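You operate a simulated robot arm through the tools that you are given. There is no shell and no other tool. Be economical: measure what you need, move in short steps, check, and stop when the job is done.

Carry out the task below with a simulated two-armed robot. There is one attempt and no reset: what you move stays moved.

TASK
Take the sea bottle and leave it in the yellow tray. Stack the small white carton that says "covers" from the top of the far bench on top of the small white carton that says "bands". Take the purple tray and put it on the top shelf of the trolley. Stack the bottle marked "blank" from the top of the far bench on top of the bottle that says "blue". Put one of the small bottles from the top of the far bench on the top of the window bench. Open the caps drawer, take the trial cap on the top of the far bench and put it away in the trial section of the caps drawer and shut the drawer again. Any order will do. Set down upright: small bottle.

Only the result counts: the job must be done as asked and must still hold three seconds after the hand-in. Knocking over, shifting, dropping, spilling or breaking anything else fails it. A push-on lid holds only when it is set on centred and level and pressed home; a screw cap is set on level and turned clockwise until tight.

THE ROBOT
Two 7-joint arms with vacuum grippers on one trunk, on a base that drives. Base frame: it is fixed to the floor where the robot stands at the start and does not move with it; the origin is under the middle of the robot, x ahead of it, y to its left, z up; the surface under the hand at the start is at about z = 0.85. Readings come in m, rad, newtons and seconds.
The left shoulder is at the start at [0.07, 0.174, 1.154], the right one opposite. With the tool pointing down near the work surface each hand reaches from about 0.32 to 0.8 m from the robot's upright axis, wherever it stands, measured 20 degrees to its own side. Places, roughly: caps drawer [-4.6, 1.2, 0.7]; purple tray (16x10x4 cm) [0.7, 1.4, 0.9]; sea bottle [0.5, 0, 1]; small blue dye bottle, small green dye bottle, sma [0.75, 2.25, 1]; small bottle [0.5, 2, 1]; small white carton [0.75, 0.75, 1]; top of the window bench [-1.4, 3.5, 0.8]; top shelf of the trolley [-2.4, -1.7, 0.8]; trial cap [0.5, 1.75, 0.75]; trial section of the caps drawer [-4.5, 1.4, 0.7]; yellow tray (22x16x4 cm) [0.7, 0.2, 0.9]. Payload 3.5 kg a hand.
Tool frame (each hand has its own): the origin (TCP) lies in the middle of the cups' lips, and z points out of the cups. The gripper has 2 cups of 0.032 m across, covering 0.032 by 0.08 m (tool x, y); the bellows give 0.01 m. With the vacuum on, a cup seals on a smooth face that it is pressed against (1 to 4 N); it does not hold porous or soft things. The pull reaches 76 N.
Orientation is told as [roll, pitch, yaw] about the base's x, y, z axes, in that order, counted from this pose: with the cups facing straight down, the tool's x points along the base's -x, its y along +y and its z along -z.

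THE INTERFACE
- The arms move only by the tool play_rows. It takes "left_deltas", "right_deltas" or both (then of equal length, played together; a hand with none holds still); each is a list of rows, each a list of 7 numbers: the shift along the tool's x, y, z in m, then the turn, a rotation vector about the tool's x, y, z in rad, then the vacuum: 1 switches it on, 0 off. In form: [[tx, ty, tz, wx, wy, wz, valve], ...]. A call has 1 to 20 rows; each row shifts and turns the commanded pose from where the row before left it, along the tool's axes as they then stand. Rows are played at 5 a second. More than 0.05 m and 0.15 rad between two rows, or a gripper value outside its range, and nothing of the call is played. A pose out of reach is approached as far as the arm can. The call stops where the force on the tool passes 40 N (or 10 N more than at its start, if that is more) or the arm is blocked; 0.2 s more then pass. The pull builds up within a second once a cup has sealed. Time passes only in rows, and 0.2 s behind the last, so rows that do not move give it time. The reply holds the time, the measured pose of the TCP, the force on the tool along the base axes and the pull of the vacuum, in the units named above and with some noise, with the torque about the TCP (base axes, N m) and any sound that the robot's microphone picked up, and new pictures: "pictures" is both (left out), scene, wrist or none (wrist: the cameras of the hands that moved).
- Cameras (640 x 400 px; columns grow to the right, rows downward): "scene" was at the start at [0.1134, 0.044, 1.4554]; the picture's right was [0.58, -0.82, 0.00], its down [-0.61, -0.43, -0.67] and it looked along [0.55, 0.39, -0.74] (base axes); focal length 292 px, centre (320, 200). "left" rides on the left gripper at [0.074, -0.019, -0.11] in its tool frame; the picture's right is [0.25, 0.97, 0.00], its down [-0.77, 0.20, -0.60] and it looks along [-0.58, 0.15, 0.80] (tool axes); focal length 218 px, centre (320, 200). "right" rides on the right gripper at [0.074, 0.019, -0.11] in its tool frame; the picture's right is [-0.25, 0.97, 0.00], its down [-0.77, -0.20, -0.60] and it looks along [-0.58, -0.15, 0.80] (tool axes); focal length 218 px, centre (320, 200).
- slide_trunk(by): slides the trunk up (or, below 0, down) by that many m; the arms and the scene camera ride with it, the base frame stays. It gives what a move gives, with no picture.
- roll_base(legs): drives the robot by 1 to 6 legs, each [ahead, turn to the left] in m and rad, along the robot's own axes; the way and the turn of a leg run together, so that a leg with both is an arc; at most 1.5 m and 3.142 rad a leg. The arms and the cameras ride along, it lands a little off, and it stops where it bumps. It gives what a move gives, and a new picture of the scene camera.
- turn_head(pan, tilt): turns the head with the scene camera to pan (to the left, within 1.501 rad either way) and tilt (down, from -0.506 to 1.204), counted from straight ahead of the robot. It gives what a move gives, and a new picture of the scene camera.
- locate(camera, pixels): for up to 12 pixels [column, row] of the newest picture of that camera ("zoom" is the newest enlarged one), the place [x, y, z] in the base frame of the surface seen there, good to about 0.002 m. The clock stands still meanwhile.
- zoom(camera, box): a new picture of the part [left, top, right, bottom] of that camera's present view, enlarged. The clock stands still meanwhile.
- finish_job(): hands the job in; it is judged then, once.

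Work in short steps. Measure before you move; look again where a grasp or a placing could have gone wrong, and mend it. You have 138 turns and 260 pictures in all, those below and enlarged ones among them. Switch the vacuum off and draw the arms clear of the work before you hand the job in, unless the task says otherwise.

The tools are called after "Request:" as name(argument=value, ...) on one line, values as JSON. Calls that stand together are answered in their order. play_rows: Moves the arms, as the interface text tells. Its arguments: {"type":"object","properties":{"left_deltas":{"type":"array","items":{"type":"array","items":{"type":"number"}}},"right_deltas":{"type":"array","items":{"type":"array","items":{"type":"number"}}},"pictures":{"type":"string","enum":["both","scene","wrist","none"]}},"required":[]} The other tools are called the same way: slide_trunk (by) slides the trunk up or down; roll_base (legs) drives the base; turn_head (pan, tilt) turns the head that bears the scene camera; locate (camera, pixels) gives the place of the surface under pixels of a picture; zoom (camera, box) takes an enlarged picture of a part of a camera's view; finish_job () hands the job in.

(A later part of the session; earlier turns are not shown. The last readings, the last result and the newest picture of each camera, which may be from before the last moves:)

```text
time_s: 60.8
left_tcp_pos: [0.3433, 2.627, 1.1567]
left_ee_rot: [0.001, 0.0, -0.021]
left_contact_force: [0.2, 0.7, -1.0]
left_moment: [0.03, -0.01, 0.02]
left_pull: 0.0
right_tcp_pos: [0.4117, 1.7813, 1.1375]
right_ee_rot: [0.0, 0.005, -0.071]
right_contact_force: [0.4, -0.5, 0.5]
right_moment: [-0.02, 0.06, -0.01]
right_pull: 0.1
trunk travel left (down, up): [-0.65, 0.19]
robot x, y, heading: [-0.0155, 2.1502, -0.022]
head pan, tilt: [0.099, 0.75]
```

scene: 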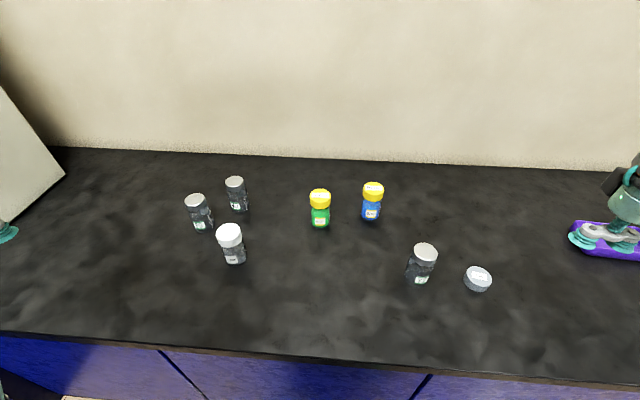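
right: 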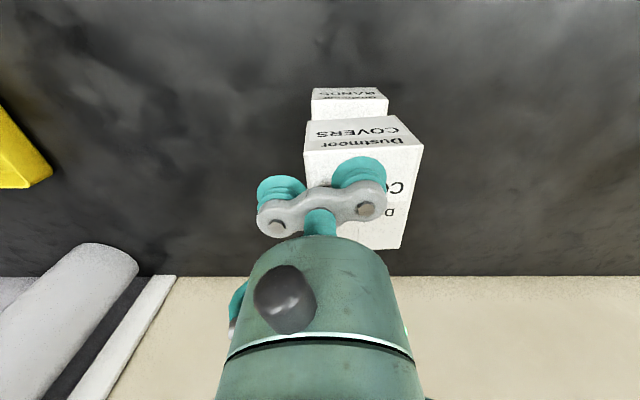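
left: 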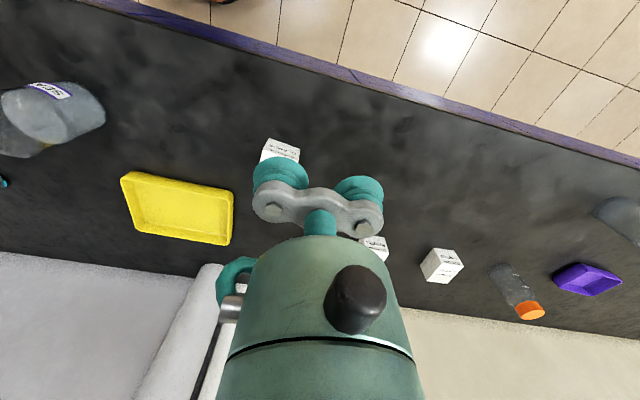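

Request:
zoom(camera="scene", box=[170, 165, 330, 275])

Request:
zoom(camera="scene", box=[340, 170, 500, 300])

Request:
locate(camera="scene", pixels=[[229, 231], [195, 199], [235, 181], [320, 194], [373, 187], [424, 249], [478, 272]])

```text
3.64 times, centred on (250, 220) of scene
```

zoom: 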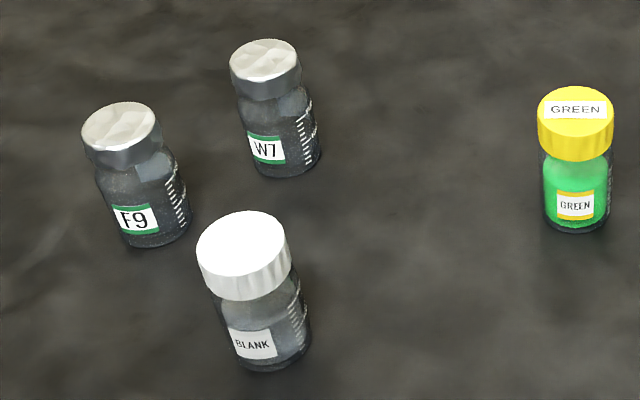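

```text
3.08 times, centred on (420, 235) of scene
```

zoom: 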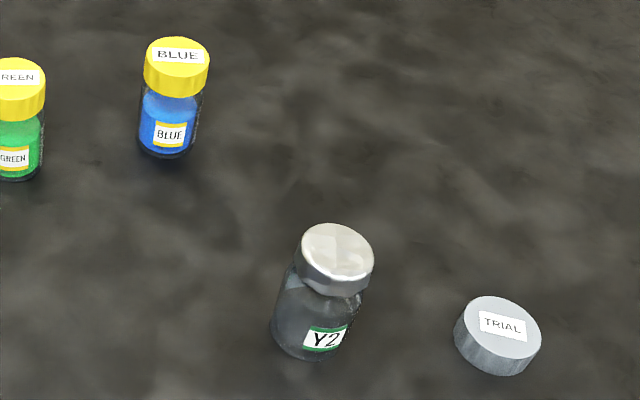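

```text
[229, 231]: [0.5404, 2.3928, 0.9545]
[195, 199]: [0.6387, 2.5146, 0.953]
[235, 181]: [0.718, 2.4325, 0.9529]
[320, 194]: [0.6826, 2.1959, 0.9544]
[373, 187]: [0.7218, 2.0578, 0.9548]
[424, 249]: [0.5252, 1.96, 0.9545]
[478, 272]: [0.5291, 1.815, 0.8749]
```

BLANK (0.540, 2.393) must go on BLUE (0.722, 2.058). I back the base to y≈1.87 at heading ≈0.1 so that the left hand reaches both.

Request:
roll_base(legs=[[0, 1.592], [-0.28, 0], [0, -1.47]])

Request:
turn_head(pan=0.35, tilt=0.75)

```text
time_s: 70.4
left_tcp_pos: [0.2723, 2.4063, 1.1565]
left_ee_rot: [0.0, 0.0, 0.158]
left_contact_force: [-0.1, 0.6, 0.5]
left_moment: [-0.01, -0.02, -0.01]
left_pull: 0.0
right_tcp_pos: [0.4883, 1.5845, 1.1369]
right_ee_rot: [0.0, 0.003, 0.107]
right_contact_force: [0.7, -0.6, -0.3]
right_moment: [0.0, 0.01, 0.02]
right_pull: 0.1
trunk travel left (down, up): [-0.65, 0.19]
robot x, y, heading: [0.0044, 1.865, 0.158]
head pan, tilt: [0.099, 0.75]
```

scene: 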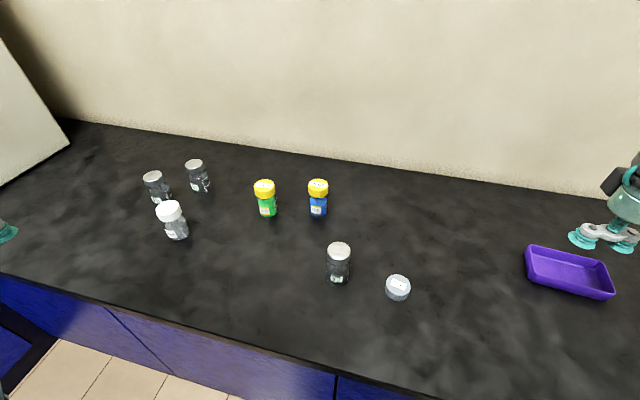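

```text
time_s: 71.2
left_tcp_pos: [0.2724, 2.4046, 1.1554]
left_ee_rot: [-0.001, 0.0, 0.158]
left_contact_force: [0.3, -0.4, 0.0]
left_moment: [0.0, 0.02, 0.01]
left_pull: 0.1
right_tcp_pos: [0.4895, 1.5832, 1.1372]
right_ee_rot: [0.003, 0.003, 0.105]
right_contact_force: [-0.5, 0.3, 0.4]
right_moment: [-0.02, -0.01, 0.02]
right_pull: 0.1
trunk travel left (down, up): [-0.65, 0.19]
robot x, y, heading: [0.0001, 1.8698, 0.161]
head pan, tilt: [0.351, 0.75]
```

scene: 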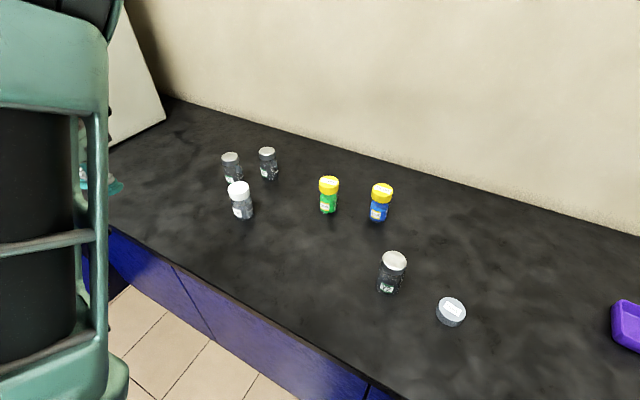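

I bring the left hand over BLANK at z≈1.02 for a close look.

Request:
play_rows(left_deltas=[[-0.0376, -0.0112, 0, 0, 0, 0, 0], [-0.0376, -0.0112, 0, 0, 0, 0, 0], [-0.0376, -0.0112, 0, 0, 0, 0, 0], [-0.0376, -0.0112, 0, 0, 0, 0, 0], [-0.0376, -0.0112, 0, 0, 0, 0, 0], [-0.0376, -0.0112, 0, 0, 0, 0, 0], [-0.0376, -0.0112, 0, 0, 0, 0, 0], [0, 0, 0.045, 0, 0, 0, 0], [0, 0, 0.045, 0, 0, 0, 0], [0, 0, 0.04, 0, 0, 0, 0], [0, 0, 0, 0, 0, 0, 0]], pictures="both")

```text
time_s: 73.6
left_tcp_pos: [0.546, 2.3714, 1.0263]
left_ee_rot: [0.0, -0.003, 0.157]
left_contact_force: [-0.2, -0.4, 0.1]
left_moment: [-0.02, -0.01, 0.01]
left_pull: 0.0
right_tcp_pos: [0.4878, 1.5835, 1.1376]
right_ee_rot: [0.003, 0.002, 0.105]
right_contact_force: [-0.5, -0.2, 0.8]
right_moment: [0.01, -0.04, 0.04]
right_pull: 0.1
trunk travel left (down, up): [-0.65, 0.19]
robot x, y, heading: [0.0047, 1.8692, 0.156]
head pan, tilt: [0.351, 0.75]
```

scene: 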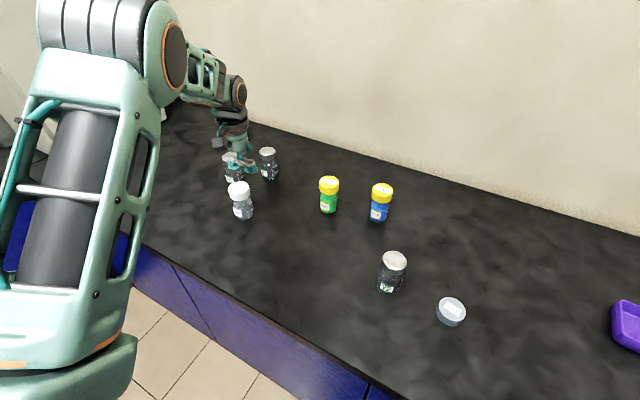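
left: 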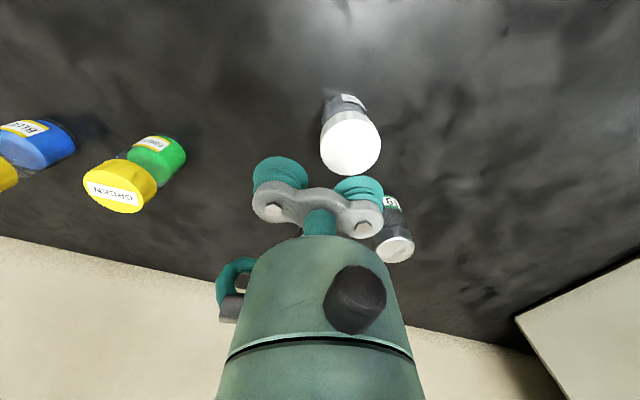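

I zoom on both caps (BLANK here, BLUE in the scene) to get exact centres.

Request:
zoom(camera="left", box=[290, 80, 418, 190])

Request:
locate(camera="left", pixels=[[322, 150], [379, 145], [350, 122], [352, 173], [351, 148]])

Request:
zoom(camera="scene", box=[350, 170, 414, 230])

Request:
locate(camera="zoom", pixels=[[318, 185], [220, 185], [425, 195], [320, 140], [325, 225]])

```text
3.64 times, centred on (354, 135) of left
```

zoom: 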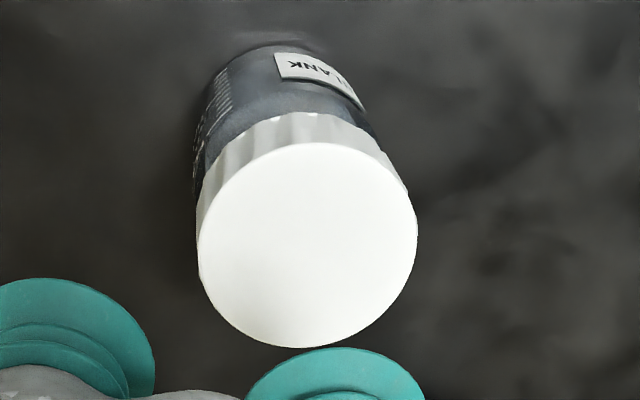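

```text
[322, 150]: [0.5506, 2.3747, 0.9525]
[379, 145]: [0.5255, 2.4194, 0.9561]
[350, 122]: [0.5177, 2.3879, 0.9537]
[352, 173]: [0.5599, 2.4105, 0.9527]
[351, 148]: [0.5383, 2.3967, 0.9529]
```

```text
6.67 times, centred on (382, 200) of scene
```

zoom: 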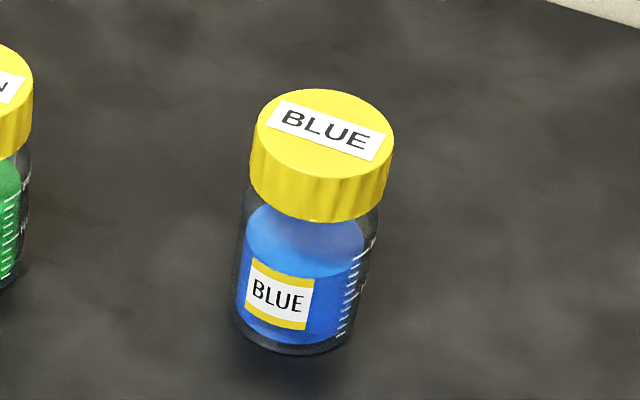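

```text
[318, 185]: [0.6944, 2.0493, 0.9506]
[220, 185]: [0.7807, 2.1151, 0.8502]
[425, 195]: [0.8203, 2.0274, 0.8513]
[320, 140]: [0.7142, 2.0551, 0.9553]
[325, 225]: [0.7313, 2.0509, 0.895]
```

Request:
locate(camera="zoom", pixels=[[258, 130], [388, 148], [322, 94], [326, 174], [323, 134], [290, 98], [360, 172]])

Request:
play_rows(left_deltas=[[0.004, 0.001, 0.03, 0, 0, 0, 0], [0, 0, 0.025, 0, 0, 0, 0], [0, 0, 0, 0, 0, 0, 0]], pictures="wrist")

```text
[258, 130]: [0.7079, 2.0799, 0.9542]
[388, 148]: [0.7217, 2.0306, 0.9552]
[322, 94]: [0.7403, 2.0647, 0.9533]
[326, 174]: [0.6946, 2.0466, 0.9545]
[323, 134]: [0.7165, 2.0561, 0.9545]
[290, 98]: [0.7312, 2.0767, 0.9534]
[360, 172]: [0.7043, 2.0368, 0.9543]
```

```text
time_s: 74.4
left_tcp_pos: [0.5406, 2.3679, 0.9696]
left_ee_rot: [-0.001, 0.001, 0.156]
left_contact_force: [-0.6, 0.3, 0.2]
left_moment: [-0.04, -0.05, -0.01]
left_pull: 0.1
right_tcp_pos: [0.4898, 1.5847, 1.1367]
right_ee_rot: [0.001, 0.0, 0.105]
right_contact_force: [0.4, 0.7, 1.3]
right_moment: [0.01, 0.0, -0.02]
right_pull: 0.1
trunk travel left (down, up): [-0.65, 0.19]
robot x, y, heading: [0.0071, 1.8686, 0.159]
head pan, tilt: [0.351, 0.75]
```

left: 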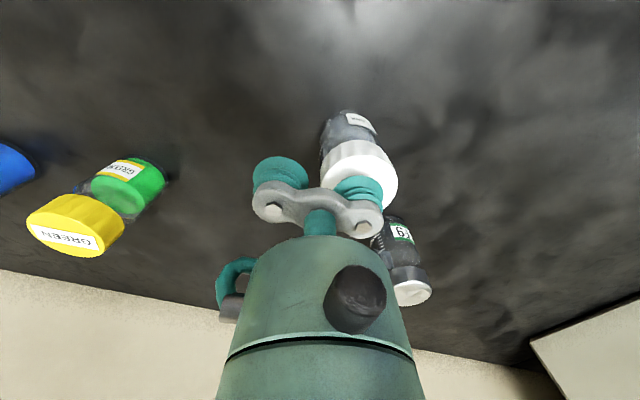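

Cup needs +1.6/+5.4 mm to be centred on BLANK; I correct and press with the vacuum on.

Request:
play_rows(left_deltas=[[-0.0024, 0.0051, 0.004, 0, 0, 0, 1], [0, 0, 0.008, 0, 0, 0, 1], [0, 0, 0.003, 0, 0, 0, 1], [0, 0, 0.002, 0, 0, 0, 1], [0, 0, 0, 0, 0, 0, 1], [0, 0, 0, 0, 0, 0, 1], [0, 0, 0, 0, 0, 0, 1]], pictures="none")

```text
time_s: 76.0
left_tcp_pos: [0.5422, 2.3728, 0.9547]
left_ee_rot: [0.001, -0.002, 0.158]
left_contact_force: [-1.0, -1.3, 4.8]
left_moment: [0.99, 0.14, 0.0]
left_pull: 38.2
right_tcp_pos: [0.4889, 1.5833, 1.1368]
right_ee_rot: [0.001, 0.001, 0.107]
right_contact_force: [0.5, 0.1, -0.6]
right_moment: [-0.01, -0.02, 0.0]
right_pull: 0.1
trunk travel left (down, up): [-0.65, 0.19]
robot x, y, heading: [0.007, 1.871, 0.161]
head pan, tilt: [0.351, 0.75]
```

Sealed. I lift 14.5 cm and carry BLANK toward BLUE.

Request:
play_rows(left_deltas=[[0, 0, -0.01, 0, 0, 0, 1], [0, 0, -0.03, 0, 0, 0, 1], [0, 0, -0.045, 0, 0, 0, 1], [0, 0, -0.045, 0, 0, 0, 1], [0, 0, -0.015, 0, 0, 0, 1], [-0.0122, -0.0365, 0, 0, 0, 0, 1], [-0.0122, -0.0365, 0, 0, 0, 0, 1], [-0.0122, -0.0365, 0, 0, 0, 0, 1], [-0.0122, -0.0365, 0, 0, 0, 0, 1], [-0.0122, -0.0365, 0, 0, 0, 0, 1], [-0.0122, -0.0365, 0, 0, 0, 0, 1], [-0.0122, -0.0365, 0, 0, 0, 0, 1], [-0.0122, -0.0365, 0, 0, 0, 0, 1], [-0.0122, -0.0365, 0, 0, 0, 0, 1], [-0.0122, -0.0365, 0, 0, 0, 0, 1], [0, 0, 0, 0, 0, 0, 1]], pictures="both")

```text
time_s: 79.4
left_tcp_pos: [0.7112, 2.037, 1.0961]
left_ee_rot: [-0.001, 0.0, 0.157]
left_contact_force: [-0.9, -0.8, -2.0]
left_moment: [0.8, 0.13, 0.0]
left_pull: 37.8
left hand out of reach, approached as far as the arm can: row 15
right_tcp_pos: [0.4888, 1.5843, 1.1364]
right_ee_rot: [0.0, 0.002, 0.107]
right_contact_force: [0.0, -0.3, 0.6]
right_moment: [0.0, -0.01, 0.03]
right_pull: 0.1
trunk travel left (down, up): [-0.65, 0.19]
robot x, y, heading: [0.0081, 1.8702, 0.16]
head pan, tilt: [0.351, 0.75]
```

scene: 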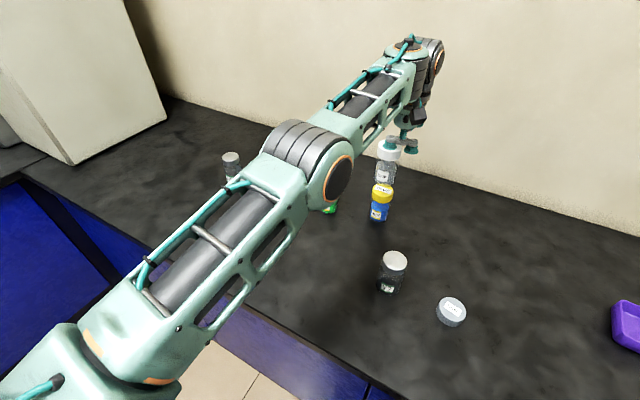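
left: 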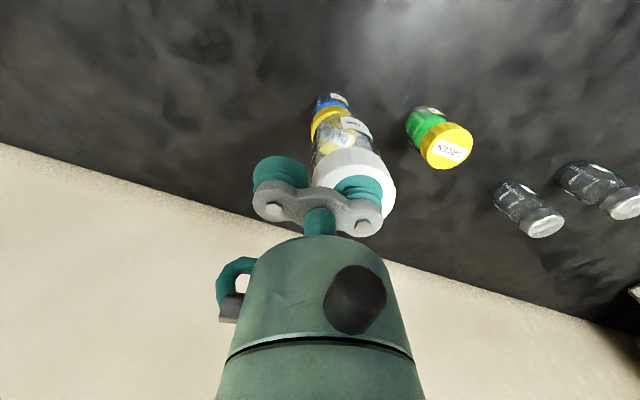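

The arm ends about 1 cm short. I roll the base ahead 4 cm for more reach.

Request:
roll_base(legs=[[0.04, 0]])

```text
time_s: 80.3
left_tcp_pos: [0.7475, 2.0398, 1.0991]
left_ee_rot: [0.001, -0.004, 0.155]
left_contact_force: [0.4, -0.4, -1.6]
left_moment: [0.84, 0.13, 0.02]
left_pull: 38.3
right_tcp_pos: [0.5264, 1.589, 1.1374]
right_ee_rot: [0.002, 0.0, 0.104]
right_contact_force: [0.4, -1.0, 0.5]
right_moment: [0.01, -0.02, -0.02]
right_pull: 0.0
trunk travel left (down, up): [-0.65, 0.19]
robot x, y, heading: [0.0446, 1.8756, 0.16]
head pan, tilt: [0.351, 0.75]
```

scene: 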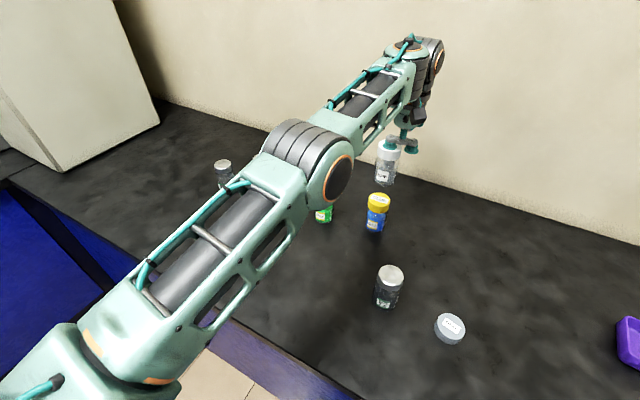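

Request:
play_rows(left_deltas=[[0.0277, -0.0037, 0, 0, 0, 0, 1], [0, 0, 0, 0, 0, 0, 1], [0, 0, 0, 0, 0, 0, 1]], pictures="none")

Request:
zoom(camera="scene", box=[330, 130, 426, 240])

```text
time_s: 81.1
left_tcp_pos: [0.7254, 2.0335, 1.0932]
left_ee_rot: [0.0, 0.003, 0.158]
left_contact_force: [0.1, 1.3, -2.2]
left_moment: [0.79, 0.14, 0.0]
left_pull: 38.1
right_tcp_pos: [0.5306, 1.5894, 1.1361]
right_ee_rot: [0.001, 0.003, 0.105]
right_contact_force: [0.7, -0.5, -0.1]
right_moment: [-0.02, 0.02, 0.01]
right_pull: 0.0
trunk travel left (down, up): [-0.65, 0.19]
robot x, y, heading: [0.0442, 1.8761, 0.157]
head pan, tilt: [0.351, 0.75]
```

```text
3.64 times, centred on (378, 185) of scene
```

zoom: 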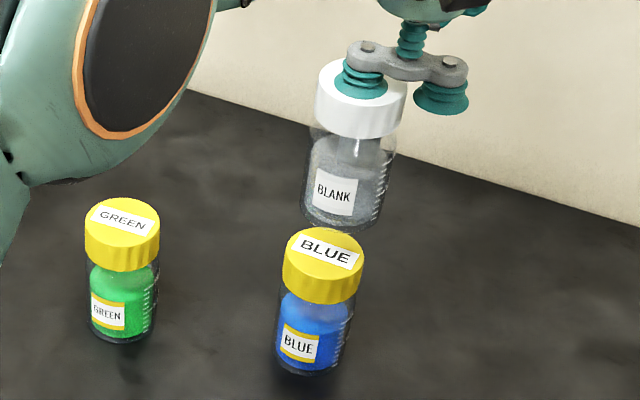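

Request:
locate(camera="zoom", pixels=[[286, 252], [362, 264], [325, 231], [322, 276], [324, 253], [318, 84], [404, 96], [335, 62], [365, 106], [310, 210], [383, 212]])

```text
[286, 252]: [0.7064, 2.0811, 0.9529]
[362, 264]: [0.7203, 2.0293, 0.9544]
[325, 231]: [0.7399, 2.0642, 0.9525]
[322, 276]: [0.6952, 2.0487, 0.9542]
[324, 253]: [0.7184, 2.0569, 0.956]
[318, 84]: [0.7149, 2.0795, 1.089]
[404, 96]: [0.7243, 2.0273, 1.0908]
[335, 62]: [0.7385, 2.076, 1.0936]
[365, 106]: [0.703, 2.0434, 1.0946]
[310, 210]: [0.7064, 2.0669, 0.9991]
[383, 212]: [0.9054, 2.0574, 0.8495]
```

BLANK is 4 mm too far in x. I correct and lower to just above contact.

Request:
play_rows(left_deltas=[[0.004, 0.0006, 0.01, 0, 0, 0, 1], [0, 0, 0.01, 0, 0, 0, 1], [0, 0, 0.008, 0, 0, 0, 1], [0, 0, 0, 0, 0, 0, 1]], pictures="none")

Request:
zoom(camera="scene", box=[330, 130, 426, 240])

Request:
zoom(camera="left", box=[250, 60, 442, 240])

```text
time_s: 82.1
left_tcp_pos: [0.7198, 2.0316, 1.068]
left_ee_rot: [0.0, 0.001, 0.156]
left_contact_force: [0.5, 0.2, -2.3]
left_moment: [0.79, 0.11, -0.01]
left_pull: 38.5
right_tcp_pos: [0.5295, 1.589, 1.1358]
right_ee_rot: [0.002, 0.003, 0.106]
right_contact_force: [0.9, -0.7, -0.1]
right_moment: [-0.01, 0.02, -0.02]
right_pull: 0.0
trunk travel left (down, up): [-0.65, 0.19]
robot x, y, heading: [0.0477, 1.8788, 0.158]
head pan, tilt: [0.351, 0.75]
```

```text
3.64 times, centred on (378, 185) of scene
```

zoom: 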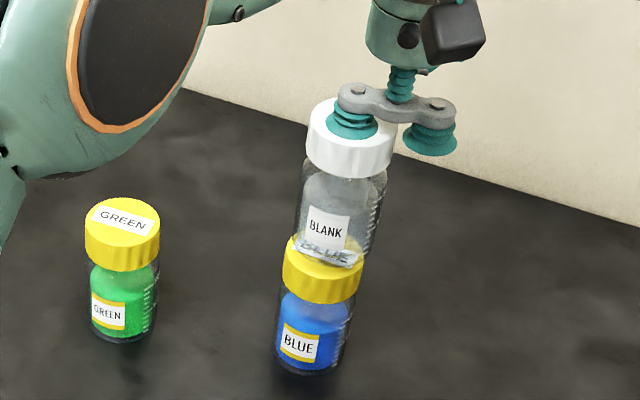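

```text
2.22 times, centred on (346, 150) of left
```

zoom: 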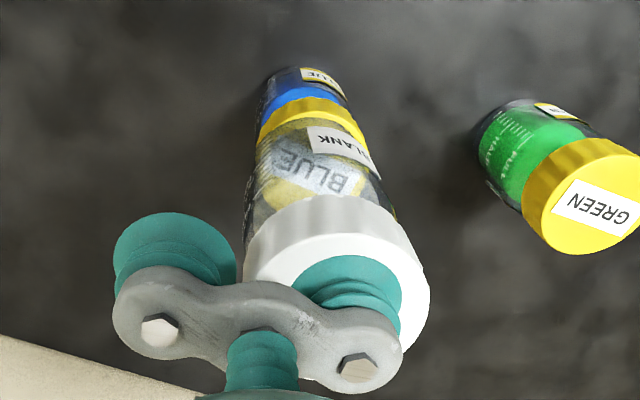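

Aligned. I lower in 2 mm steps to contact.

Request:
play_rows(left_deltas=[[0, 0, 0.002, 0, 0, 0, 1], [0, 0, 0.002, 0, 0, 0, 1], [0, 0, 0.002, 0, 0, 0, 1], [0, 0, 0.001, 0, 0, 0, 1], [0, 0, 0, 0, 0, 0, 1]], pictures="none")

```text
time_s: 83.3
left_tcp_pos: [0.7216, 2.0332, 1.06]
left_ee_rot: [0.0, 0.002, 0.156]
left_contact_force: [0.3, -0.6, -2.3]
left_moment: [0.8, 0.13, -0.04]
left_pull: 37.9
right_tcp_pos: [0.5296, 1.5897, 1.1371]
right_ee_rot: [0.002, 0.001, 0.107]
right_contact_force: [0.0, -0.7, -0.2]
right_moment: [-0.03, -0.02, -0.02]
right_pull: 0.0
trunk travel left (down, up): [-0.65, 0.19]
robot x, y, heading: [0.0455, 1.8781, 0.157]
head pan, tilt: [0.351, 0.75]
```

Request:
play_rows(left_deltas=[[0, 0, 0.0015, 0, 0, 0, 1], [0, 0, 0.001, 0, 0, 0, 1], [0, 0, 0, 0, 0, 0, 1]], pictures="none")

Request:
zoom(camera="scene", box=[350, 150, 414, 230])

```text
time_s: 84.1
left_tcp_pos: [0.7211, 2.0323, 1.0584]
left_ee_rot: [0.001, -0.001, 0.154]
left_contact_force: [-0.2, -0.3, -0.6]
left_moment: [0.85, 0.16, -0.01]
left_pull: 37.5
right_tcp_pos: [0.5288, 1.589, 1.136]
right_ee_rot: [0.002, 0.003, 0.105]
right_contact_force: [-0.6, -0.5, -0.1]
right_moment: [0.01, -0.01, 0.02]
right_pull: 0.0
trunk travel left (down, up): [-0.65, 0.19]
robot x, y, heading: [0.0475, 1.8779, 0.154]
head pan, tilt: [0.351, 0.75]
```

```text
5.00 times, centred on (382, 190) of scene
```

zoom: 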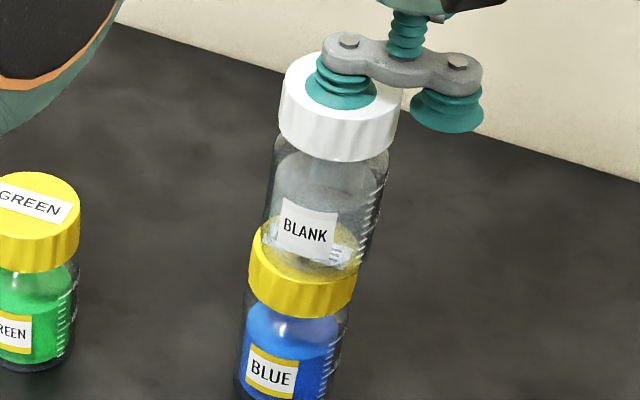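

Contact is beginning. One more mm, then release and rise.

Request:
play_rows(left_deltas=[[0, 0, 0.0012, 0, 0, 0, 1], [0, 0, 0, 0, 0, 0, 1], [0, 0, 0, 0, 0, 0, 0], [0, 0, 0, 0, 0, 0, 0], [0, 0, 0, 0, 0, 0, 0], [0, 0, -0.004, 0, 0, 0, 0], [0, 0, -0.01, 0, 0, 0, 0], [0, 0, -0.04, 0, 0, 0, 0], [0, 0, -0.03, 0, 0, 0, 0]], pictures="scene")

Request:
zoom(camera="scene", box=[350, 150, 414, 230])

```text
time_s: 86.1
left_tcp_pos: [0.7195, 2.0328, 1.1399]
left_ee_rot: [-0.001, 0.001, 0.154]
left_contact_force: [0.3, 0.0, -0.9]
left_moment: [0.01, 0.0, 0.0]
left_pull: 0.1
right_tcp_pos: [0.528, 1.5892, 1.1369]
right_ee_rot: [0.002, 0.001, 0.104]
right_contact_force: [0.5, 1.0, 0.0]
right_moment: [-0.02, 0.02, -0.01]
right_pull: 0.2
trunk travel left (down, up): [-0.65, 0.19]
robot x, y, heading: [0.0505, 1.8754, 0.157]
head pan, tilt: [0.351, 0.75]
```

scene: 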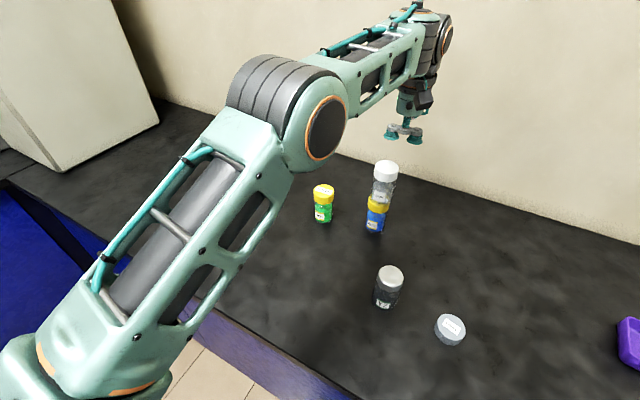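

```text
5.00 times, centred on (382, 190) of scene
```

zoom: 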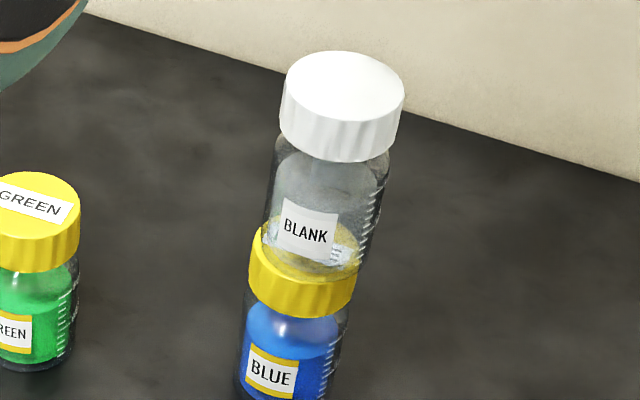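

BLANK stands on BLUE. Next I take Y2 with the left hand and the TRIAL cap with the right; I measure their tops.

Request:
zoom(camera="scene", box=[360, 250, 488, 350])

```text
4.00 times, centred on (424, 300) of scene
```

zoom: 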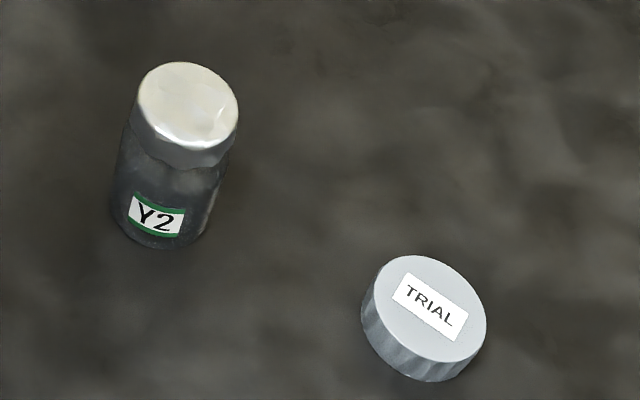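

Request:
locate(camera="zoom", pixels=[[140, 100], [234, 110], [190, 66], [185, 148], [187, 106], [364, 300], [484, 320], [420, 258], [435, 360], [427, 308], [375, 270], [475, 350]])

```text
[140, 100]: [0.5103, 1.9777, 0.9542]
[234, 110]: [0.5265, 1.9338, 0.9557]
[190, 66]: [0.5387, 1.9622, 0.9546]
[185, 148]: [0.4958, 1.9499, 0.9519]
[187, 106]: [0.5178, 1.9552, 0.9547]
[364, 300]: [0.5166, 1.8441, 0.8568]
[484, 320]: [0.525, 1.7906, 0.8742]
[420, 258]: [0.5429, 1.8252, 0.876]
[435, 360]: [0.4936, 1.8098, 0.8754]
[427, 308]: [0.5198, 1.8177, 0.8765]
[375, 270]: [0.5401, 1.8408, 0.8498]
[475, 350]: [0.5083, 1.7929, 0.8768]
```

Y2 centre (0.518, 1.9555), z 0.9545; TRIAL cap centre (0.519, 1.8175), z 0.876. I bring the right hand's +y cup over the cap.

Request:
play_rows(right_deltas=[[-0.003, 0.041, 0, 0, 0, 0, 0], [-0.003, 0.041, 0, 0, 0, 0, 0], [-0.003, 0.041, 0, 0, 0, 0, 0], [-0.003, 0.041, 0, 0, 0, 0, 0], [-0.003, 0.0402, 0, 0, 0, 0, 0], [0, 0, 0.047, 0, 0, 0, 0], [0, 0, 0.047, 0, 0, 0, 0], [0, 0, 0.047, 0, 0, 0, 0], [0, 0, 0.047, 0, 0, 0, 0], [0, 0, 0.047, 0, 0, 0, 0], [0, 0, 0, 0, 0, 0, 0]], pictures="wrist")

Request:
zoom(camera="scene", box=[360, 230, 520, 350])

```text
time_s: 88.5
left_tcp_pos: [0.7188, 2.0338, 1.1395]
left_ee_rot: [0.0, -0.002, 0.154]
left_contact_force: [0.2, -0.3, -0.2]
left_moment: [0.0, -0.03, -0.02]
left_pull: 0.0
right_tcp_pos: [0.5222, 1.7962, 0.901]
right_ee_rot: [0.0, 0.003, 0.106]
right_contact_force: [-0.8, 0.1, -0.3]
right_moment: [0.02, 0.0, 0.03]
right_pull: 0.1
trunk travel left (down, up): [-0.65, 0.19]
robot x, y, heading: [0.0508, 1.8764, 0.159]
head pan, tilt: [0.351, 0.75]
```

right: 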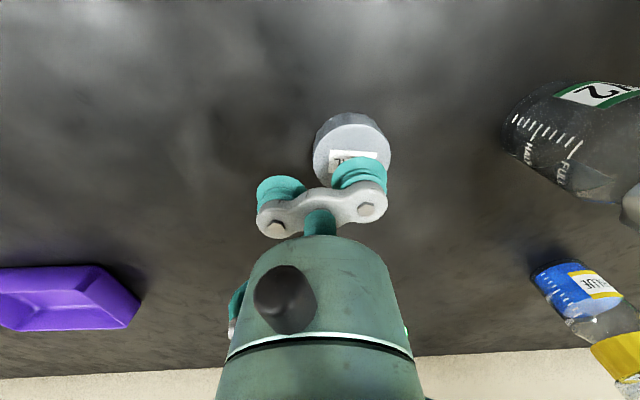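

```text
3.33 times, centred on (440, 290) of scene
```

zoom: 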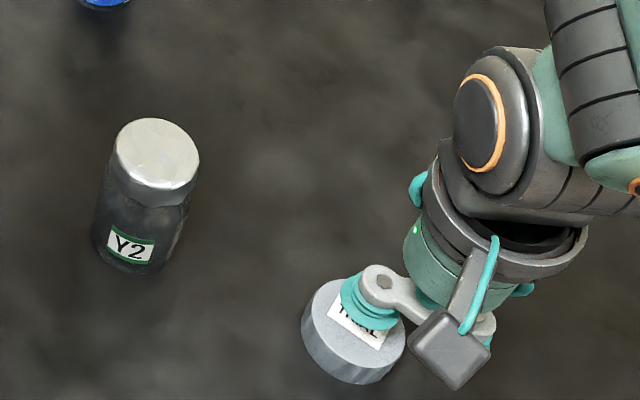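

Well placed. I press down with the vacuum on.

Request:
play_rows(right_deltas=[[0, -0.002, 0.012, 0, 0, 0, 1], [0, 0, 0.01, 0, 0, 0, 1], [0, 0, 0.003, 0, 0, 0, 1], [0, 0, 0.002, 0, 0, 0, 1], [0, 0, 0, 0, 0, 0, 1], [0, 0, 0, 0, 0, 0, 1], [0, 0, 0, 0, 0, 0, 1]], pictures="none")

```text
time_s: 90.1
left_tcp_pos: [0.7189, 2.0342, 1.1386]
left_ee_rot: [-0.001, 0.002, 0.153]
left_contact_force: [1.1, -0.2, -0.2]
left_moment: [0.0, -0.01, 0.01]
left_pull: 0.0
right_tcp_pos: [0.5226, 1.7946, 0.875]
right_ee_rot: [0.001, 0.001, 0.105]
right_contact_force: [0.2, -0.8, 0.3]
right_moment: [0.9, 0.09, -0.02]
right_pull: 38.1
trunk travel left (down, up): [-0.65, 0.19]
robot x, y, heading: [0.0468, 1.875, 0.159]
head pan, tilt: [0.351, 0.75]
```

Cap sealed. I lift it and withdraw the right hand to −y, while the left hand moves over Y2.

Request:
play_rows(right_deltas=[[0, 0, -0.01, 0, 0, 0, 1], [0, 0, -0.045, 0, 0, 0, 1], [0, 0, -0.048, 0, 0, 0, 1], [0, 0, -0.048, 0, 0, 0, 1], [0, 0, -0.048, 0, 0, 0, 1], [0, 0, -0.048, 0, 0, 0, 1], [0.01, -0.04, 0, 0, 0, 0, 1], [0.01, -0.04, 0, 0, 0, 0, 1], [0.01, -0.04, 0, 0, 0, 0, 1], [0.01, -0.04, 0, 0, 0, 0, 1], [0, -0.04, 0, 0, 0, 0, 1], [0, 0, 0, 0, 0, 0, 1], [0, 0, 0, 0, 0, 0, 1], [0, 0, 0, 0, 0, 0, 1], [0, 0, 0, 0, 0, 0, 1], [0, 0, 0, 0, 0, 0, 1]], left_deltas=[[0, 0, 0, 0, 0, 0, 0], [0, 0, 0, 0, 0, 0, 0], [0, 0, 0, 0, 0, 0, 0], [0, 0, 0, 0, 0, 0, 0], [0, 0, 0, 0, 0, 0, 0], [0, 0, 0, 0, 0, 0, 0], [0.0352, -0.0038, 0, 0, 0, 0, 0], [0.0352, -0.0038, 0, 0, 0, 0, 0], [0.0352, -0.0038, 0, 0, 0, 0, 0], [0.0352, -0.0038, 0, 0, 0, 0, 0], [0.0352, -0.0038, 0, 0, 0, 0, 0], [0.0352, -0.0037, 0, 0, 0, 0, 0], [0, 0, 0.045, 0, 0, 0, 0], [0, 0, 0.045, 0, 0, 0, 0], [0, 0, 0.045, 0, 0, 0, 0], [0, 0, 0.024, 0, 0, 0, 0]], pictures="both")

```text
time_s: 93.5
left_tcp_pos: [0.5127, 1.9743, 0.9813]
left_ee_rot: [-0.001, -0.001, 0.157]
left_contact_force: [-0.5, -1.0, 0.8]
left_moment: [0.03, 0.03, 0.01]
left_pull: 0.0
right_tcp_pos: [0.5045, 1.591, 1.1213]
right_ee_rot: [0.002, 0.003, 0.104]
right_contact_force: [0.1, -0.3, 0.0]
right_moment: [0.92, 0.12, 0.01]
right_pull: 38.1
trunk travel left (down, up): [-0.65, 0.19]
robot x, y, heading: [0.0474, 1.877, 0.158]
head pan, tilt: [0.351, 0.75]
```

scene: 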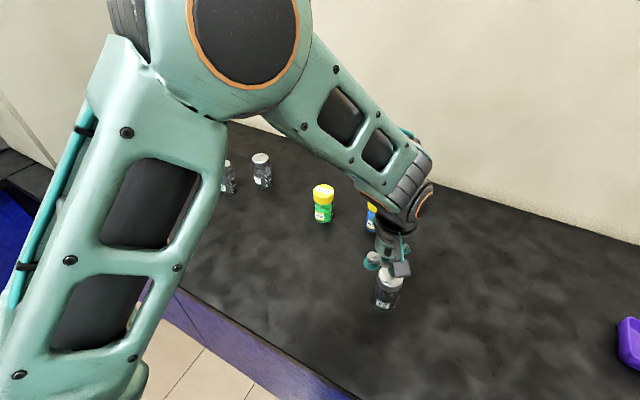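
right: 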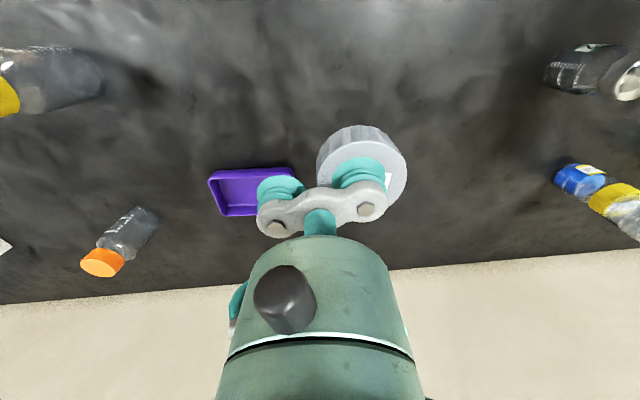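
left: 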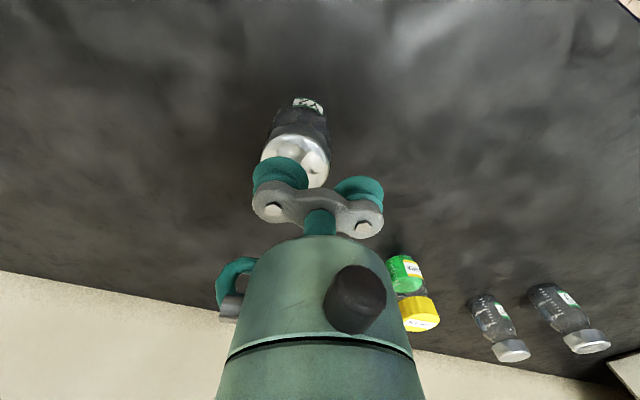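

The −y cup needs 5 mm in +y. I correct and press on Y2's cap.

Request:
play_rows(left_deltas=[[-0.0023, 0.0047, 0.012, 0, 0, 0, 1], [0, 0, 0.011, 0, 0, 0, 1], [0, 0, 0.003, 0, 0, 0, 1], [0, 0, 0.002, 0, 0, 0, 1], [0, 0, 0, 0, 0, 0, 1], [0, 0, 0, 0, 0, 0, 1], [0, 0, 0, 0, 0, 0, 1]], pictures="none")

```text
time_s: 95.1
left_tcp_pos: [0.5167, 1.9834, 0.955]
left_ee_rot: [0.001, 0.0, 0.155]
left_contact_force: [0.6, 0.2, -1.5]
left_moment: [-0.84, -0.15, 0.01]
left_pull: 38.0
right_tcp_pos: [0.5019, 1.5922, 1.1202]
right_ee_rot: [0.001, 0.0, 0.104]
right_contact_force: [-0.2, 0.6, -0.4]
right_moment: [0.91, 0.13, 0.0]
right_pull: 37.7
trunk travel left (down, up): [-0.65, 0.19]
robot x, y, heading: [0.0501, 1.8774, 0.163]
head pan, tilt: [0.351, 0.75]
```

Sealed. I lift Y2, draw in, back off from the bench and turn to face the window bench.

Request:
play_rows(left_deltas=[[0, 0, -0.01, 0, 0, 0, 1], [0, 0, -0.04, 0, 0, 0, 1], [0, 0, -0.045, 0, 0, 0, 1], [0, 0, -0.045, 0, 0, 0, 1], [0, 0, -0.045, 0, 0, 0, 1], [0.02, 0.03, 0, 0, 0, 0, 1], [0.02, 0.03, 0, 0, 0, 0, 1], [0, 0.04, 0, 0, 0, 0, 1], [0, 0, 0, 0, 0, 0, 1]], pictures="scene")

Request:
roll_base(legs=[[-0.4, 0], [0, 1.41]])

Request:
turn_head(pan=0.4, tilt=0.3)

```text
time_s: 97.1
left_tcp_pos: [0.4605, 2.0771, 1.1398]
left_ee_rot: [-0.001, 0.001, 0.156]
left_contact_force: [0.6, -0.6, -0.2]
left_moment: [-0.89, -0.13, -0.01]
left_pull: 37.5
right_tcp_pos: [0.5026, 1.5924, 1.12]
right_ee_rot: [0.003, 0.002, 0.103]
right_contact_force: [0.3, 0.1, -0.2]
right_moment: [0.91, 0.06, 0.0]
right_pull: 37.7
trunk travel left (down, up): [-0.65, 0.19]
robot x, y, heading: [0.0456, 1.8769, 0.158]
head pan, tilt: [0.351, 0.75]
```

scene: 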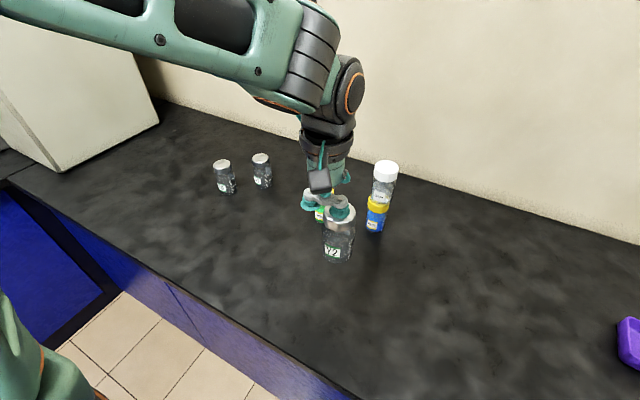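

```text
time_s: 102.9
left_tcp_pos: [-0.4659, 2.2583, 1.1386]
left_ee_rot: [0.001, 0.001, 1.535]
left_contact_force: [0.3, -0.8, -0.7]
left_moment: [-0.04, -0.89, -0.02]
left_pull: 37.6
right_tcp_pos: [0.0185, 2.2073, 1.1211]
right_ee_rot: [0.003, 0.002, 1.481]
right_contact_force: [0.5, -0.8, -0.4]
right_moment: [0.1, 0.91, -0.01]
right_pull: 37.9
trunk travel left (down, up): [-0.65, 0.19]
robot x, y, heading: [-0.3464, 1.8151, 1.534]
head pan, tilt: [0.351, 0.75]
```

scene: 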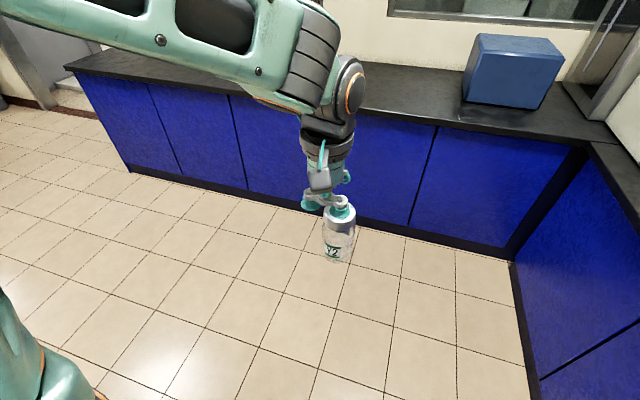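

```text
time_s: 103.8
left_tcp_pos: [-0.4669, 2.259, 1.1403]
left_ee_rot: [0.0, -0.001, 1.535]
left_contact_force: [0.5, 0.5, -1.9]
left_moment: [-0.03, -0.84, -0.05]
left_pull: 38.1
right_tcp_pos: [0.0168, 2.2058, 1.1203]
right_ee_rot: [0.001, 0.0, 1.481]
right_contact_force: [-0.2, -0.1, -0.9]
right_moment: [0.11, 0.86, -0.01]
right_pull: 37.6
trunk travel left (down, up): [-0.65, 0.19]
robot x, y, heading: [-0.3469, 1.8136, 1.536]
head pan, tilt: [0.4, 0.3]
```

scene: 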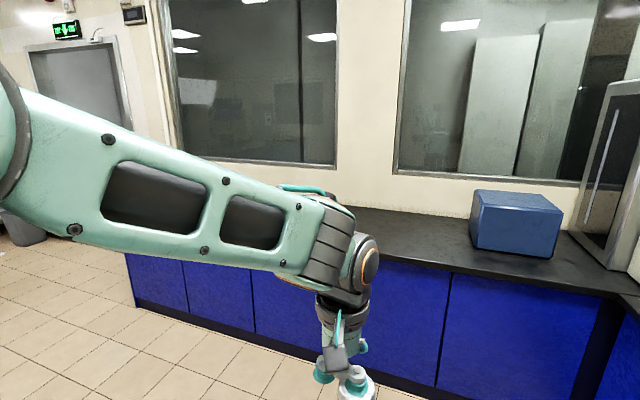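

Request:
locate(camera="scene", pixels=[[430, 245], [430, 261], [400, 235], [420, 215], [470, 250], [560, 285]])

```text
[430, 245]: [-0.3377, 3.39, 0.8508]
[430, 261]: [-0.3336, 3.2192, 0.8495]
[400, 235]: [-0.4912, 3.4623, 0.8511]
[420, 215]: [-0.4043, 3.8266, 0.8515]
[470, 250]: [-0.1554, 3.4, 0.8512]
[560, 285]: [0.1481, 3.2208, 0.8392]
```

The window bench top is at z≈0.851 with its edge at y≈3.21. I drive to about (−0.6, 2.85), facing it.

Request:
roll_base(legs=[[0, 0.275], [1.06, 0], [0, -0.24]])

Request:
turn_head(pan=0.1, tilt=0.8)

```text
time_s: 111.0
left_tcp_pos: [-0.7741, 3.2536, 1.139]
left_ee_rot: [0.001, -0.001, 1.617]
left_contact_force: [-0.2, 0.5, -0.1]
left_moment: [0.0, -0.88, -0.01]
left_pull: 37.5
right_tcp_pos: [-0.2879, 3.2407, 1.1205]
right_ee_rot: [0.001, 0.003, 1.564]
right_contact_force: [-0.1, 1.2, -0.6]
right_moment: [0.04, 0.91, 0.01]
right_pull: 37.9
trunk travel left (down, up): [-0.65, 0.19]
robot x, y, heading: [-0.6206, 2.8186, 1.617]
head pan, tilt: [0.4, 0.3]
```

scene: 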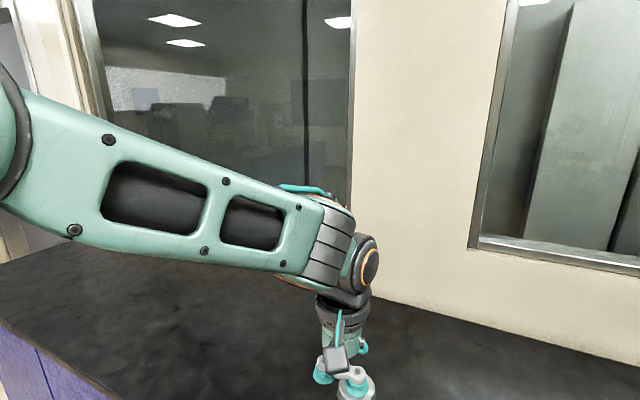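

```text
time_s: 111.9
left_tcp_pos: [-0.7744, 3.2541, 1.1394]
left_ee_rot: [0.001, 0.002, 1.615]
left_contact_force: [0.3, 0.1, -1.7]
left_moment: [0.03, -0.86, 0.0]
left_pull: 37.9
right_tcp_pos: [-0.2883, 3.2423, 1.1214]
right_ee_rot: [0.0, 0.002, 1.565]
right_contact_force: [0.3, -0.3, 0.0]
right_moment: [-0.02, 0.92, 0.0]
right_pull: 38.1
trunk travel left (down, up): [-0.65, 0.19]
robot x, y, heading: [-0.618, 2.8207, 1.618]
head pan, tilt: [0.099, 0.799]
```

scene: 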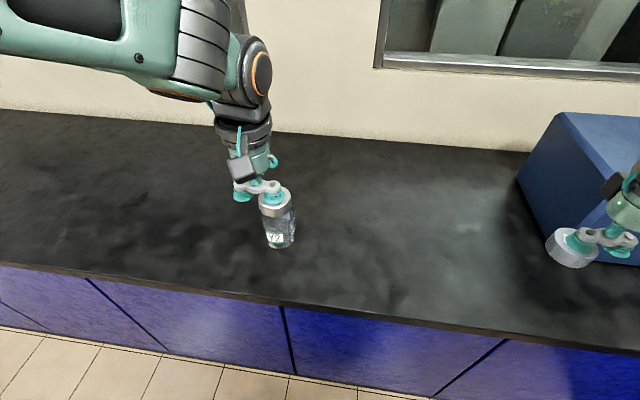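

The bench is free below Y2. I move it 18 cm further in over the bench and lower to just above the top.

Request:
play_rows(left_deltas=[[-0.045, 0, 0, 0, 0, 0, 1], [-0.045, 0, 0, 0, 0, 0, 1], [-0.045, 0, 0, 0, 0, 0, 1], [-0.045, 0, 0, 0, 0, 0, 1], [0, 0, 0.045, 0, 0, 0, 1], [0, 0, 0.045, 0, 0, 0, 1], [0, 0, 0.045, 0, 0, 0, 1], [0, 0, 0.035, 0, 0, 0, 1], [0, 0, 0.004, 0, 0, 0, 1], [0, 0, 0, 0, 0, 0, 1]], pictures="scene")

```text
time_s: 114.1
left_tcp_pos: [-0.7837, 3.4323, 0.9659]
left_ee_rot: [0.0, -0.001, 1.617]
left_contact_force: [0.1, -0.3, -1.6]
left_moment: [0.04, -0.86, 0.02]
left_pull: 37.8
right_tcp_pos: [-0.2874, 3.2423, 1.1208]
right_ee_rot: [0.002, 0.003, 1.565]
right_contact_force: [0.4, 0.7, -0.2]
right_moment: [0.04, 0.91, -0.05]
right_pull: 38.6
trunk travel left (down, up): [-0.65, 0.19]
robot x, y, heading: [-0.6231, 2.8183, 1.622]
head pan, tilt: [0.099, 0.799]
```

scene: 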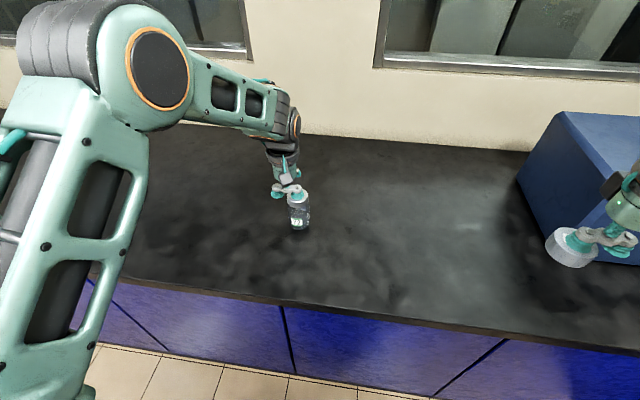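

Request:
play_rows(left_deltas=[[0, 0, 0.003, 0, 0, 0, 1], [0, 0, 0.003, 0, 0, 0, 1], [0, 0, 0.003, 0, 0, 0, 1], [0, 0, 0.001, 0, 0, 0, 1], [0, 0, 0, 0, 0, 0, 1]], pictures="none")

```text
time_s: 115.3
left_tcp_pos: [-0.7826, 3.4337, 0.9559]
left_ee_rot: [-0.001, -0.001, 1.617]
left_contact_force: [0.0, 0.0, -1.2]
left_moment: [0.05, -0.88, -0.01]
left_pull: 37.8
right_tcp_pos: [-0.2875, 3.2418, 1.1202]
right_ee_rot: [0.001, 0.002, 1.563]
right_contact_force: [-0.3, -0.8, -0.3]
right_moment: [0.04, 0.89, 0.01]
right_pull: 37.8
trunk travel left (down, up): [-0.65, 0.19]
robot x, y, heading: [-0.6201, 2.8197, 1.618]
head pan, tilt: [0.099, 0.799]
```

Still hanging by a hair; a couple more mm until the force turns up.

Request:
play_rows(left_deltas=[[0, 0, 0.0015, 0, 0, 0, 1], [0, 0, 0.0015, 0, 0, 0, 1], [0, 0, 0.001, 0, 0, 0, 1], [0, 0, 0, 0, 0, 0, 1]], pictures="none")

```text
time_s: 116.3
left_tcp_pos: [-0.7827, 3.4324, 0.9531]
left_ee_rot: [0.001, -0.001, 1.616]
left_contact_force: [-0.7, 0.7, 7.5]
left_moment: [0.07, -1.16, 0.01]
left_pull: 37.4
right_tcp_pos: [-0.2881, 3.2411, 1.1214]
right_ee_rot: [0.003, 0.002, 1.564]
right_contact_force: [-0.4, 0.3, -0.4]
right_moment: [0.0, 0.9, -0.02]
right_pull: 37.2
trunk travel left (down, up): [-0.65, 0.19]
robot x, y, heading: [-0.6221, 2.8232, 1.615]
head pan, tilt: [0.099, 0.799]
```

On the bench (+7.5 N). I release the left vacuum only, rise, and draw back.

Request:
play_rows(left_deltas=[[0, 0, -0.002, 0, 0, 0, 0], [0, 0, 0, 0, 0, 0, 0], [0, 0, 0, 0, 0, 0, 0], [0, 0, -0.005, 0, 0, 0, 0], [0, 0, -0.02, 0, 0, 0, 0], [0, 0, -0.045, 0, 0, 0, 0], [0, 0, -0.045, 0, 0, 0, 0], [0, 0, -0.045, 0, 0, 0, 0], [0.045, 0, 0, 0, 0, 0, 0], [0.045, 0, 0, 0, 0, 0, 0], [0.045, 0, 0, 0, 0, 0, 0]], right_deltas=[[0, 0, 0, 0, 0, 0, 1], [0, 0, 0, 0, 0, 0, 1], [0, 0, 0, 0, 0, 0, 1], [0, 0, 0, 0, 0, 0, 1], [0, 0, 0, 0, 0, 0, 1], [0, 0, 0, 0, 0, 0, 1], [0, 0, 0, 0, 0, 0, 1], [0, 0, 0, 0, 0, 0, 1], [0, 0, 0, 0, 0, 0, 1], [0, 0, 0, 0, 0, 0, 1], [0, 0, 0, 0, 0, 0, 1]], pictures="scene")

```text
time_s: 118.7
left_tcp_pos: [-0.772, 3.2943, 1.1136]
left_ee_rot: [0.0, -0.001, 1.616]
left_contact_force: [0.6, -0.1, 0.7]
left_moment: [0.01, 0.0, 0.02]
left_pull: 0.0
right_tcp_pos: [-0.2879, 3.2407, 1.1212]
right_ee_rot: [0.001, 0.0, 1.563]
right_contact_force: [-0.1, 0.4, -0.6]
right_moment: [0.04, 0.89, 0.03]
right_pull: 37.0
trunk travel left (down, up): [-0.65, 0.19]
robot x, y, heading: [-0.6189, 2.8204, 1.617]
head pan, tilt: [0.099, 0.799]
```

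scene: 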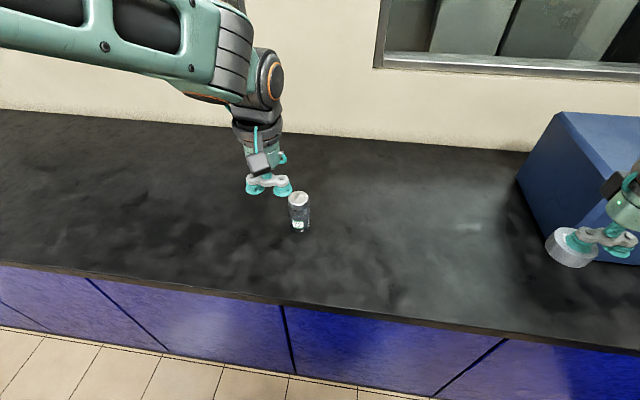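

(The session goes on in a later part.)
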